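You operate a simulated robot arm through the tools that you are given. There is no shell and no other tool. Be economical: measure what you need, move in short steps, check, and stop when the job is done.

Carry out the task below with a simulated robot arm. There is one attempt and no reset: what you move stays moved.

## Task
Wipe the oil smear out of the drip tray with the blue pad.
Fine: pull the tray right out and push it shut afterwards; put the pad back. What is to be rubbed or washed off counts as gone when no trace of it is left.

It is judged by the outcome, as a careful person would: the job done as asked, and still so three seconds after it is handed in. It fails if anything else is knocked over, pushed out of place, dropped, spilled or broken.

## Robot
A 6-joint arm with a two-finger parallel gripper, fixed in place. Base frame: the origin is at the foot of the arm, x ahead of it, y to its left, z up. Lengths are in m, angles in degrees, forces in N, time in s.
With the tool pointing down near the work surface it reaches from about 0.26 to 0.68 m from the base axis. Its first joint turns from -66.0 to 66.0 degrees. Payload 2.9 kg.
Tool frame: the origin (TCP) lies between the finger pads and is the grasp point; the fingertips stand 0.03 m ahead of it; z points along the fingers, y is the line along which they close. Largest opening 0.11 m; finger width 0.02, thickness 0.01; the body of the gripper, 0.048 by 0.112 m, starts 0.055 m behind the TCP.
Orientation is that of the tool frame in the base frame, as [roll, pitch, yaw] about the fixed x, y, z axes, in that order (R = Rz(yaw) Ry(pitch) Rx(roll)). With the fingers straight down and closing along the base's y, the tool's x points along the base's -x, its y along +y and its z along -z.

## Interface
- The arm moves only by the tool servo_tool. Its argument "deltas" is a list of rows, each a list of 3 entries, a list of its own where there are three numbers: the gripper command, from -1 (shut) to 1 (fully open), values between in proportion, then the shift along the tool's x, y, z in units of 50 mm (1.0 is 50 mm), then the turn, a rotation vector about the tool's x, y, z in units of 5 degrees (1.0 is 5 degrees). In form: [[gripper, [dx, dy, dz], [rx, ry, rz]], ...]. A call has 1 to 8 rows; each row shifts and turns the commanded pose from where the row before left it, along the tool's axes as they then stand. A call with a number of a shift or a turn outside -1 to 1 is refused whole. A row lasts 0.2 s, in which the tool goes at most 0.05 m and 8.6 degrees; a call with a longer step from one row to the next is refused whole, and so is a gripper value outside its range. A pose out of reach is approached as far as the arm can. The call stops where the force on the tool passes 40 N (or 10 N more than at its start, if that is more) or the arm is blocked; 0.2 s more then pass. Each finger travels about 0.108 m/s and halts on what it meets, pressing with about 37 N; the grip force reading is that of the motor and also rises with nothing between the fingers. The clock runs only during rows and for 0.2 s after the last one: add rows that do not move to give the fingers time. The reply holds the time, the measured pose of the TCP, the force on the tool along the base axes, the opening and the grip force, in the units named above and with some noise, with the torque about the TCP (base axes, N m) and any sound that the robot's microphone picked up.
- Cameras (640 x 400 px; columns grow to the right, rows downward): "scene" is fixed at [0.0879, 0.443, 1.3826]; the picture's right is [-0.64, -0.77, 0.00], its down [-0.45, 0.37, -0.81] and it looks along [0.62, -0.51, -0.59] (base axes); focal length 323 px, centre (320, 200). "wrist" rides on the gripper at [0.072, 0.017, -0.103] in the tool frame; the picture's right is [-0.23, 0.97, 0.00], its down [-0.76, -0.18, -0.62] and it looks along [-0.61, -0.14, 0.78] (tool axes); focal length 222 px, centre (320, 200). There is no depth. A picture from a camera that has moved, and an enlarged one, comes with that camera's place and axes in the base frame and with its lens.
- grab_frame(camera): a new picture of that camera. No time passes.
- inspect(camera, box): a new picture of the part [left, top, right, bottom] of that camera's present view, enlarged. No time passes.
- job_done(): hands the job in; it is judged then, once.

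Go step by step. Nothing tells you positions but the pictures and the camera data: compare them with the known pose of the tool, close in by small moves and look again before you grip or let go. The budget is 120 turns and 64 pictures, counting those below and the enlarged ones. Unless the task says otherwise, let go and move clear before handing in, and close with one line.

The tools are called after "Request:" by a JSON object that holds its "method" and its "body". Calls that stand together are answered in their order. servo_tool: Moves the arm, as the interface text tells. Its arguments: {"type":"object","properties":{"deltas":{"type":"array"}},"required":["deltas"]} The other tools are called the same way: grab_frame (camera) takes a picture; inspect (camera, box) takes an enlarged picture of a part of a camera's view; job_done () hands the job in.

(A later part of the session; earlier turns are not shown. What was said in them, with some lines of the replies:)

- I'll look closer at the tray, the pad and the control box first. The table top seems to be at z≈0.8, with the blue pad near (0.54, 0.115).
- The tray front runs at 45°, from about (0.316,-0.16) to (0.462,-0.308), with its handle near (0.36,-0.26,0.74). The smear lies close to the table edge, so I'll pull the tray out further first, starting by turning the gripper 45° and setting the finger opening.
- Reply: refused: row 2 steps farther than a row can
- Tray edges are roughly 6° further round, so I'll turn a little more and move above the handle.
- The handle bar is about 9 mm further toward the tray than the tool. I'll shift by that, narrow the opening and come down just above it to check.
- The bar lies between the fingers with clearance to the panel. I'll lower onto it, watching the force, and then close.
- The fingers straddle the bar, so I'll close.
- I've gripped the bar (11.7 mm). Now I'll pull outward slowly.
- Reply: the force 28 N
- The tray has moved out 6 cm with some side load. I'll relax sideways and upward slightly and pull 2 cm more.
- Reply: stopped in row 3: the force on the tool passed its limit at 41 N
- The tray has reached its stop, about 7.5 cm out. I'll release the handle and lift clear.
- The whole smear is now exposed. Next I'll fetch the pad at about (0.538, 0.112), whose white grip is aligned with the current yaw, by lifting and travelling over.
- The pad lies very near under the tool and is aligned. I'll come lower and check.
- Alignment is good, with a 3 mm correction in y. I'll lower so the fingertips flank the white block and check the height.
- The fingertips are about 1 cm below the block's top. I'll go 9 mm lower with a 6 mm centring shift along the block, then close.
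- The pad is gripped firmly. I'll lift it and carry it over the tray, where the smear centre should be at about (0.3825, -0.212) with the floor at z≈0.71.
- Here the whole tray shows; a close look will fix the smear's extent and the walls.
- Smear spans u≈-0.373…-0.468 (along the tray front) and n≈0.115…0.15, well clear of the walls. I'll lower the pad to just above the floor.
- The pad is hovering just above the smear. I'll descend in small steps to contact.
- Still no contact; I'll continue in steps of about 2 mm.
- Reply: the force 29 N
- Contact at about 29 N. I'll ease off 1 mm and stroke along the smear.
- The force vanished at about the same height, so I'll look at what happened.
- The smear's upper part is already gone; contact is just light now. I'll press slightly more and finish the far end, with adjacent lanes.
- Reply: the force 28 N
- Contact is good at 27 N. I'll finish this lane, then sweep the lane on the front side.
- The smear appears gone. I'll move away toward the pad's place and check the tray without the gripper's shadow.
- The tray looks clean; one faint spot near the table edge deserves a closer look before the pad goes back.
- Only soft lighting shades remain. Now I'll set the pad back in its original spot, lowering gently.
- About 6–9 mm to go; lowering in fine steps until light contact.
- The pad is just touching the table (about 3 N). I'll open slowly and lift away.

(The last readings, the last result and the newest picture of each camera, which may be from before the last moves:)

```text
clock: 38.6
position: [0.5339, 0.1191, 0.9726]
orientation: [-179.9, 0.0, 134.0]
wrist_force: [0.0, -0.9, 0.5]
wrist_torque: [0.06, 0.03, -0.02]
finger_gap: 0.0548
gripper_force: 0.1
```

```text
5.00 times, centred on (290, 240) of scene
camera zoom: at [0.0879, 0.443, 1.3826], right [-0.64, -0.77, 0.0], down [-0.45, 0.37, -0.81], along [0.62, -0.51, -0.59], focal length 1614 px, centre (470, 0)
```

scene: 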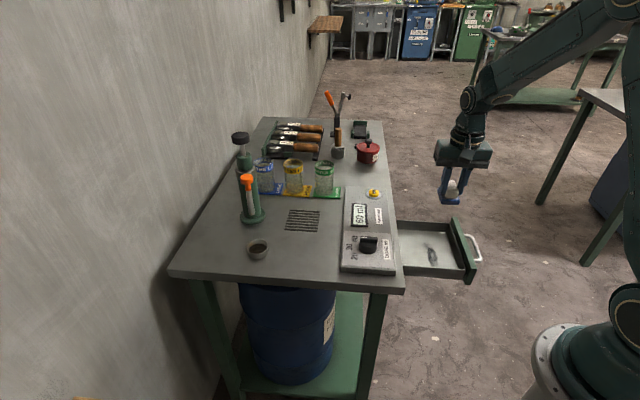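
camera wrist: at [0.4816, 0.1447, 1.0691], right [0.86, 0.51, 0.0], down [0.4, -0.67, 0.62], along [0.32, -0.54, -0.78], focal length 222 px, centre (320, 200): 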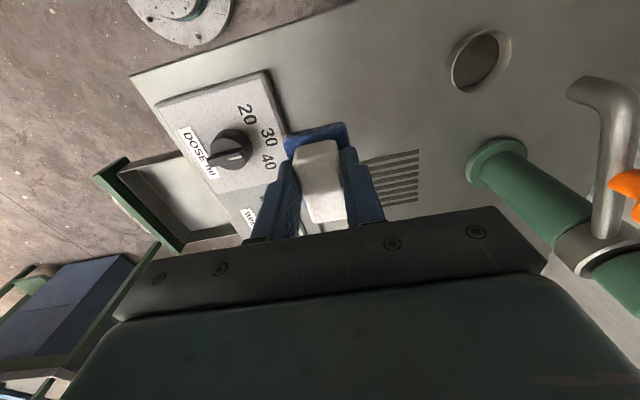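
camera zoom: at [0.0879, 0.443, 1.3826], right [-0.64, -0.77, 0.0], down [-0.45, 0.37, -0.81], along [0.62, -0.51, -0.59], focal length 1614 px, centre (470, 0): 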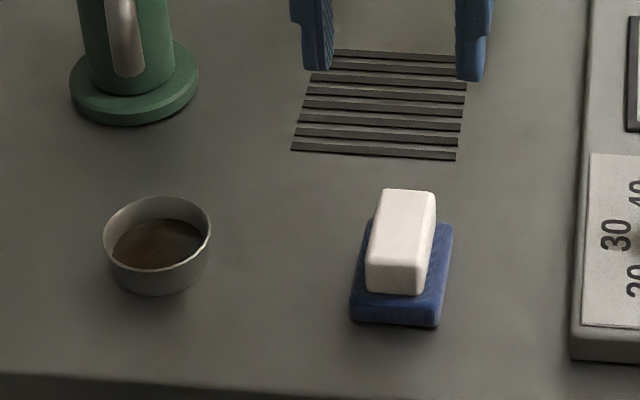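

The pad is back where it was. Now I'll return to the handle to push the tray shut, with the gripper turned 90° so its body stays clear of the table edge.

Request:
{"method": "servo_tool", "body": {"deltas": [[-1, [-0.2525, -0.836, 0], [0, 0, 0]], [-1, [-0.2525, -0.836, 0], [0, 0, 0]], [-1, [-0.2525, -0.836, 0], [0, 0, 0]], [-1, [-0.2525, -0.836, 0], [0, 0, 0]], [-1, [-0.2525, -0.836, 0], [0, 0, 0]], [-1, [-0.2525, -0.836, 0], [0, 0, 0]]]}}

Request:
{"method": "servo_tool", "body": {"deltas": [[-1, [-0.2525, -0.836, 0], [0, 0, 0]], [-1, [-0.2525, -0.836, 0], [0, 0, 0]], [-1, [-0.2525, -0.836, 0], [0, 0, 0]], [-1, [-0.2525, -0.836, 0], [0, 0, 0]], [-1, [-0.2525, -0.836, 0], [0, 0, 0]], [-1, [-0.2525, -0.836, 0], [0, 0, 0]]]}}

Request:
{"method": "servo_tool", "body": {"deltas": [[-1, [0, 0, 0], [0, 0, -1]], [-1, [0, 0, 0], [0, 0, -1]], [-1, [0, 0, 0], [0, 0, -1]], [-1, [0, 0, 0], [0, 0, -1]], [-1, [0, 0, 0], [0, 0, -1]], [-1, [0, 0, 0], [0, 0, -1]], [-1, [0, 0, 0], [0, 0, -1]], [-1, [0, 0, 0], [0, 0, -1]]]}}

Request:
{"method": "servo_tool", "body": {"deltas": [[-1, [0, 0, 0], [0, 0, -1]], [-1, [0, 0, 0], [0, 0, -1]], [-1, [0, 0, 0], [0, 0, -1]], [-1, [0, 0, 0], [0, 0, -1]], [-1, [0, 0, 0], [0, 0, -1]], [-1, [0, 0, 0], [0, 0, -1]], [-1, [0, 0, 0], [0, 0, -1]], [-1, [0, 0, 0], [0, 0, -1]]]}}

Request:
{"method": "servo_tool", "body": {"deltas": [[-1, [0, 0, 0], [0, 0, -1]], [-1, [0, 0, 0], [0, 0, -1]], [-1, [0, 0, 0], [0, 0, 0]]]}}

Request:
{"method": "grab_frame", "body": {"camera": "wrist"}}

Request:
{"method": "grab_frame", "body": {"camera": "scene"}}

```text
clock: 40.0
position: [0.4095, -0.108, 0.9741]
orientation: [180.0, 0.0, 134.1]
wrist_force: [0.0, -0.7, 0.2]
wrist_torque: [0.01, 0.03, 0.02]
finger_gap: 0.0001
gripper_force: 37.1
```

```text
clock: 41.4
position: [0.2799, -0.3341, 0.9735]
orientation: [179.9, -0.1, 134.1]
wrist_force: [0.0, -0.1, -0.2]
wrist_torque: [-0.02, -0.02, -0.01]
finger_gap: 0.0
gripper_force: 37.1
```

```text
clock: 43.2
position: [0.2805, -0.3351, 0.9728]
orientation: [179.9, 0.0, 174.1]
wrist_force: [0.9, 0.5, -0.4]
wrist_torque: [0.0, -0.01, 0.0]
finger_gap: 0.0
gripper_force: 36.4
```

```text
clock: 45.0
position: [0.2809, -0.3363, 0.9735]
orientation: [180.0, 0.0, -145.9]
wrist_force: [0.1, -0.1, -0.6]
wrist_torque: [0.02, 0.0, 0.0]
finger_gap: 0.0001
gripper_force: 37.5
```

```text
clock: 45.8
position: [0.2797, -0.3349, 0.9726]
orientation: [180.0, 0.1, -135.9]
wrist_force: [0.2, 0.2, 0.8]
wrist_torque: [0.02, -0.01, -0.02]
finger_gap: 0.0
gripper_force: 36.7
```

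```text
25 pictures are left
camera wrist: at [0.216, -0.3744, 1.0752], right [-0.51, 0.86, 0.0], down [0.67, 0.4, 0.62], along [0.53, 0.32, -0.78], focal length 222 px, centre (320, 200)
```

wrist: 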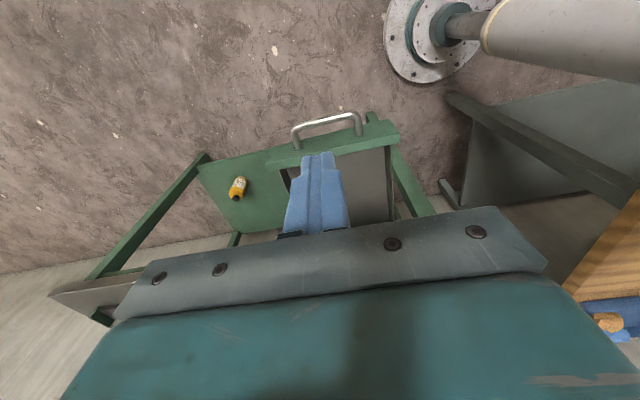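

```text
24 pictures are left
```

scene: 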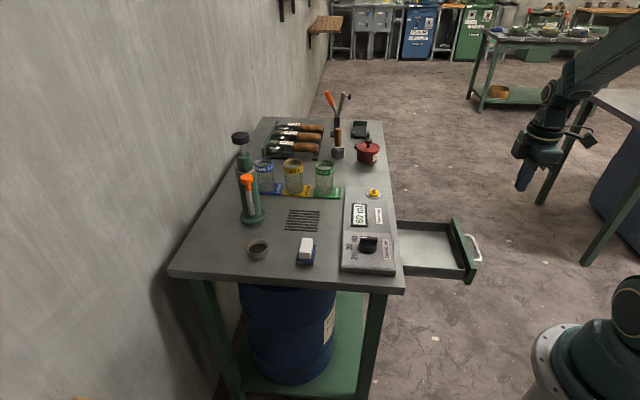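

The closed fingers are about 2 cm in front of the bar. I'll lower to handle height.

Request:
{"method": "servo_tool", "body": {"deltas": [[-1, [0.1, 0, 0.9], [0, 0, 0]], [-1, [0, 0, 0.9], [0, 0, 0]], [-1, [0, 0, 0.9], [0, 0, 0]], [-1, [0, 0, 0.9], [0, 0, 0]], [-1, [0, 0, 0.8], [0, 0, 0]], [-1, [0, 0, 0], [0, 0, 0]]]}}

Request:
{"method": "inspect", "body": {"camera": "scene", "box": [380, 170, 520, 300]}}

Request:
{"method": "inspect", "body": {"camera": "wrist", "box": [200, 40, 440, 240]}}

```text
clock: 47.2
position: [0.2762, -0.3399, 0.7535]
orientation: [180.0, 0.0, -136.0]
wrist_force: [-0.5, -0.4, 0.5]
wrist_torque: [0.02, 0.02, 0.02]
finger_gap: 0.0
gripper_force: 36.6
```

```text
3.08 times, centred on (450, 235) of scene
camera zoom: at [0.0879, 0.443, 1.3826], right [-0.64, -0.77, 0.0], down [-0.45, 0.37, -0.81], along [0.62, -0.51, -0.59], focal length 993 px, centre (-80, 92)
```

zoom: 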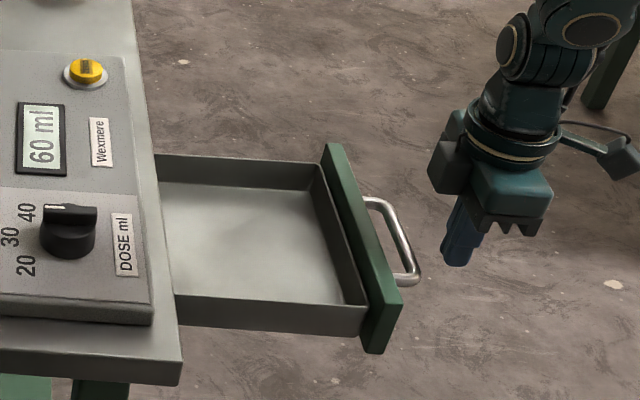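

```text
2.00 times, centred on (320, 140) of wrist
camera zoom: at [0.2118, -0.3787, 0.8554], right [-0.51, 0.86, 0.0], down [0.67, 0.4, 0.62], along [0.54, 0.32, -0.78], focal length 444 px, centre (320, 320)
```

zoom: 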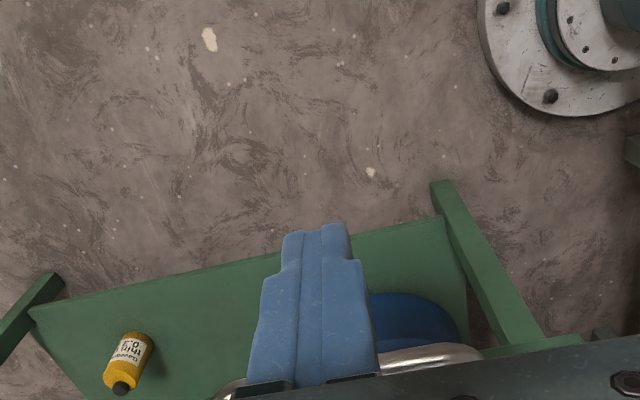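

The fingers are at bar height. I'll push gently inwards.

Request:
{"method": "servo_tool", "body": {"deltas": [[-1, [-0.3, 0.01, 0], [0, 0, 0]], [-1, [-0.3, 0.01, 0], [0, 0, 0]], [-1, [-0.3, 0.01, 0], [0, 0, 0]], [-1, [-0.3, 0.01, 0], [0, 0, 0]], [-1, [-0.3, 0.01, 0], [0, 0, 0]], [-1, [-0.3, 0.01, 0], [0, 0, 0]]]}}

Request:
{"method": "inspect", "body": {"camera": "scene", "box": [380, 170, 520, 300]}}

```text
clock: 48.6
position: [0.3409, -0.2733, 0.7526]
orientation: [-179.9, -0.1, -136.1]
wrist_force: [1.0, -0.7, -0.1]
wrist_torque: [-0.03, -0.02, 0.0]
finger_gap: 0.0001
gripper_force: 36.9
```

```text
3.08 times, centred on (450, 235) of scene
camera zoom: at [0.0879, 0.443, 1.3826], right [-0.64, -0.77, 0.0], down [-0.45, 0.37, -0.81], along [0.62, -0.51, -0.59], focal length 993 px, centre (-80, 92)
```

zoom: 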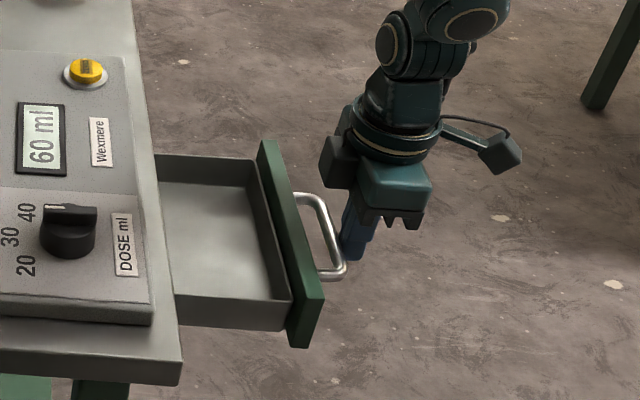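

The tray follows smoothly. Continuing.

Request:
{"method": "servo_tool", "body": {"deltas": [[-1, [-0.3, 0.01, 0], [0, 0, 0]], [-1, [-0.3, 0.01, 0], [0, 0, 0]], [-1, [-0.3, 0.01, 0], [0, 0, 0]], [-1, [-0.3, 0.01, 0], [0, 0, 0]], [-1, [-0.3, 0.01, 0], [0, 0, 0]]]}}

Request:
{"method": "inspect", "body": {"camera": "scene", "box": [340, 170, 480, 300]}}

```text
clock: 49.8
position: [0.3923, -0.2205, 0.7525]
orientation: [-179.9, 0.0, -136.0]
wrist_force: [0.7, 0.0, 0.1]
wrist_torque: [-0.01, 0.0, 0.0]
finger_gap: 0.0001
gripper_force: 37.4
```

```text
3.08 times, centred on (410, 235) of scene
camera zoom: at [0.0879, 0.443, 1.3826], right [-0.64, -0.77, 0.0], down [-0.45, 0.37, -0.81], along [0.62, -0.51, -0.59], focal length 993 px, centre (43, 92)
```

zoom: 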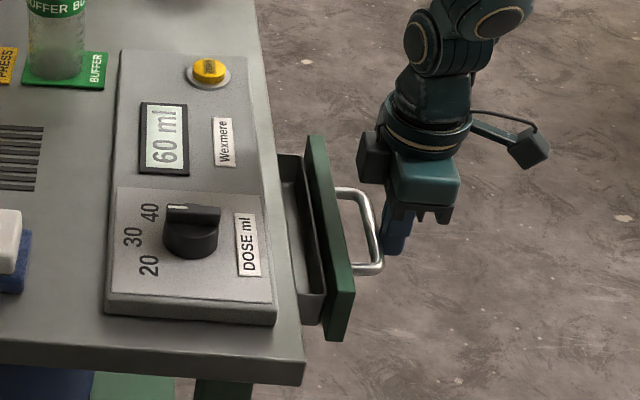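

About 3–4 cm to go; I'll push slowly until it seats.

Request:
{"method": "servo_tool", "body": {"deltas": [[-1, [-0.2, 0, 0], [0, 0, 0]], [-1, [-0.2, 0, 0], [0, 0, 0]], [-1, [-0.2, 0, 0], [0, 0, 0]], [-1, [-0.1, 0, 0], [0, 0, 0]], [-1, [-0.1, 0, 0], [0, 0, 0]]]}}

Request:
{"method": "inspect", "body": {"camera": "scene", "box": [340, 170, 480, 300]}}

```text
clock: 51.0
position: [0.4201, -0.1916, 0.7532]
orientation: [-179.9, 0.1, -136.1]
wrist_force: [-0.1, 0.0, 0.6]
wrist_torque: [0.02, 0.01, -0.01]
finger_gap: 0.0
gripper_force: 37.3
```

```text
3.08 times, centred on (410, 235) of scene
camera zoom: at [0.0879, 0.443, 1.3826], right [-0.64, -0.77, 0.0], down [-0.45, 0.37, -0.81], along [0.62, -0.51, -0.59], focal length 993 px, centre (43, 92)
```

zoom: 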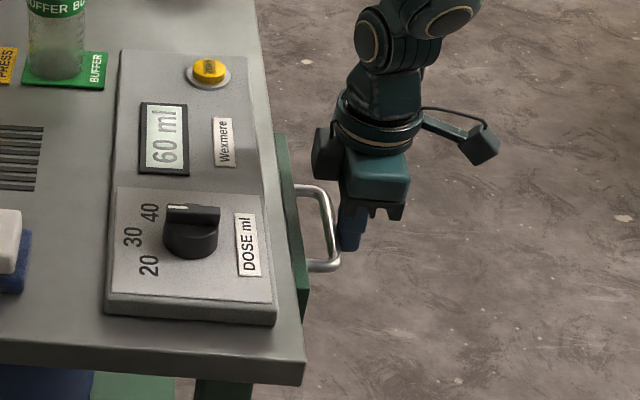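

Nearly there; a few more small pushes to feel the stop.

Request:
{"method": "servo_tool", "body": {"deltas": [[-1, [-0.1, 0, 0], [0, 0, 0]], [-1, [-0.1, 0, 0], [0, 0, 0]], [-1, [-0.1, 0, 0], [0, 0, 0]], [-1, [0, 0, 0], [0, 0, 0]]]}}

Request:
{"method": "inspect", "body": {"camera": "scene", "box": [340, 170, 480, 300]}}

```text
clock: 52.0
position: [0.4308, -0.1827, 0.7527]
orientation: [180.0, 0.1, -136.0]
wrist_force: [-0.4, -0.5, -0.9]
wrist_torque: [-0.01, -0.03, -0.02]
finger_gap: 0.0001
gripper_force: 37.1
```

```text
3.08 times, centred on (410, 235) of scene
camera zoom: at [0.0879, 0.443, 1.3826], right [-0.64, -0.77, 0.0], down [-0.45, 0.37, -0.81], along [0.62, -0.51, -0.59], focal length 993 px, centre (43, 92)
```

zoom: 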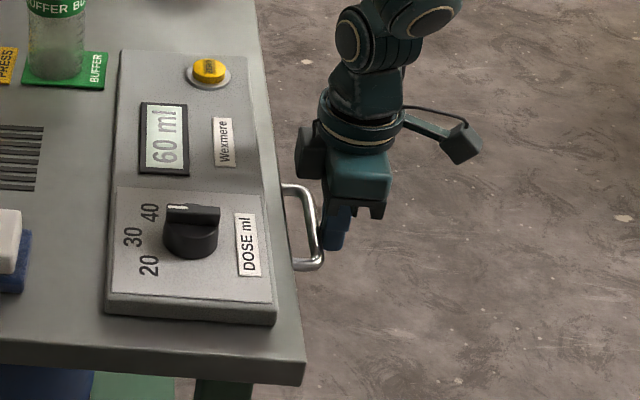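

The front is now passing under the table edge with no stop yet. I'll keep on in small steps, since the body still has about 2.5 cm of clearance.

Request:
{"method": "servo_tool", "body": {"deltas": [[-1, [-0.06, 0, 0], [0, 0, 0]], [-1, [-0.06, 0, 0], [0, 0, 0]], [-1, [-0.06, 0, 0], [0, 0, 0]], [-1, [0, 0, 0], [0, 0, 0]]]}}

Request:
{"method": "inspect", "body": {"camera": "scene", "box": [340, 170, 480, 300]}}

```text
clock: 52.9
position: [0.4325, -0.1821, 0.7525]
orientation: [179.9, -1.0, -136.7]
wrist_force: [-2.5, -2.0, 0.3]
wrist_torque: [-0.07, -0.04, 0.02]
finger_gap: 0.0
gripper_force: 36.9
stopped in row 4: the force on the tool passed its limit at 41 N (the readings are from after the stop); the commanded pose is now the measured one
```

```text
3.08 times, centred on (410, 235) of scene
camera zoom: at [0.0879, 0.443, 1.3826], right [-0.64, -0.77, 0.0], down [-0.45, 0.37, -0.81], along [0.62, -0.51, -0.59], focal length 993 px, centre (43, 92)
```

zoom: 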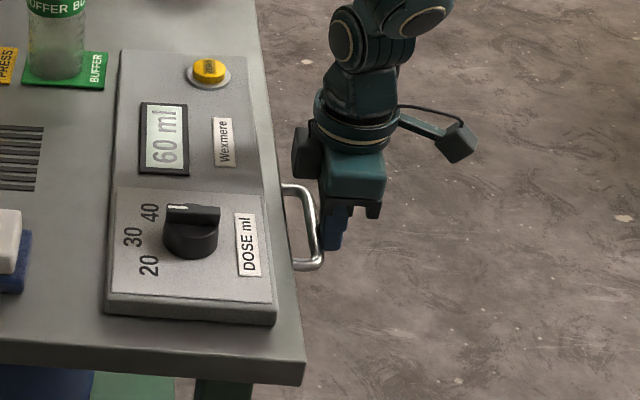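

The tray hit its stop: shut. I'll back off, rise and do a final check.

Request:
{"method": "servo_tool", "body": {"deltas": [[-1, [0.3, 0, 0], [0, 0, 0]], [-1, [0.6, 0, 0], [0, 0, 0]], [-1, [0.8, 0, 0], [0, 0, 0]], [-1, [0, 0, -0.9], [0, 0, 0]], [-1, [0, 0, -0.9], [0, 0, 0]], [-1, [0, 0, -0.9], [0, 0, 0]], [-1, [0, 0, -0.9], [0, 0, 0]], [-1, [0, 0, -0.9], [0, 0, 0]]]}}

Request:
{"method": "grab_frame", "body": {"camera": "scene"}}

Request:
{"method": "grab_frame", "body": {"camera": "wrist"}}

Request:
{"method": "inspect", "body": {"camera": "scene", "box": [340, 170, 480, 300]}}

```text
clock: 54.7
position: [0.3739, -0.236, 0.9808]
orientation: [179.7, -1.0, -136.7]
wrist_force: [-0.3, 0.1, 0.6]
wrist_torque: [0.02, 0.03, -0.02]
finger_gap: 0.0001
gripper_force: 37.3
```

```text
16 pictures are left
```

scene: 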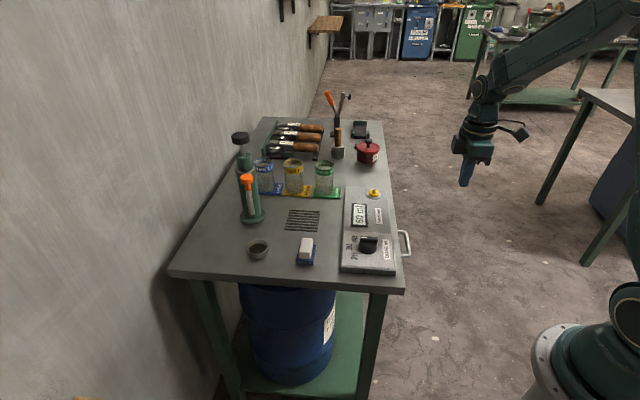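

```text
15 pictures are left
camera wrist: at [0.3102, -0.2733, 1.0846], right [-0.5, 0.86, 0.0], down [0.68, 0.4, 0.61], along [0.53, 0.31, -0.79], focal length 222 px, centre (320, 200)
```

wrist: 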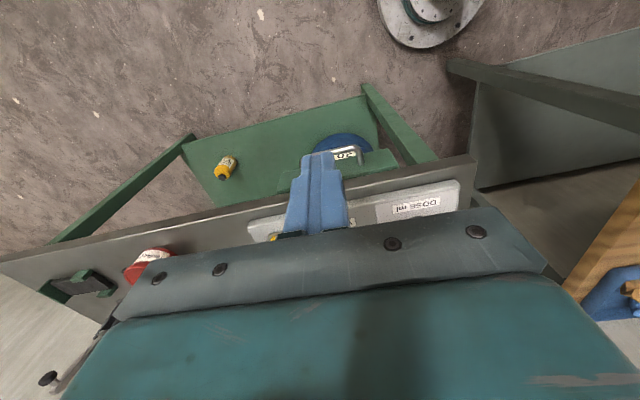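

```text
3.08 times, centred on (410, 235) of scene
camera zoom: at [0.0879, 0.443, 1.3826], right [-0.64, -0.77, 0.0], down [-0.45, 0.37, -0.81], along [0.62, -0.51, -0.59], focal length 993 px, centre (43, 92)
```

zoom: 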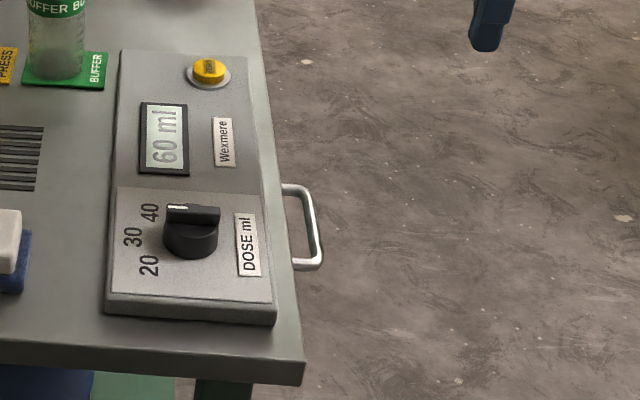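

The tray is flush with the table edge, the pad is back in place and nothing else has moved. The arm is clear, so I'm handing in.

Request:
{"method": "job_done", "body": {}}

```text
The job is handed in.
```

I wiped the oil smear out of the drip tray with no visible trace left, put the blue pad back in its place and pushed the tray shut.
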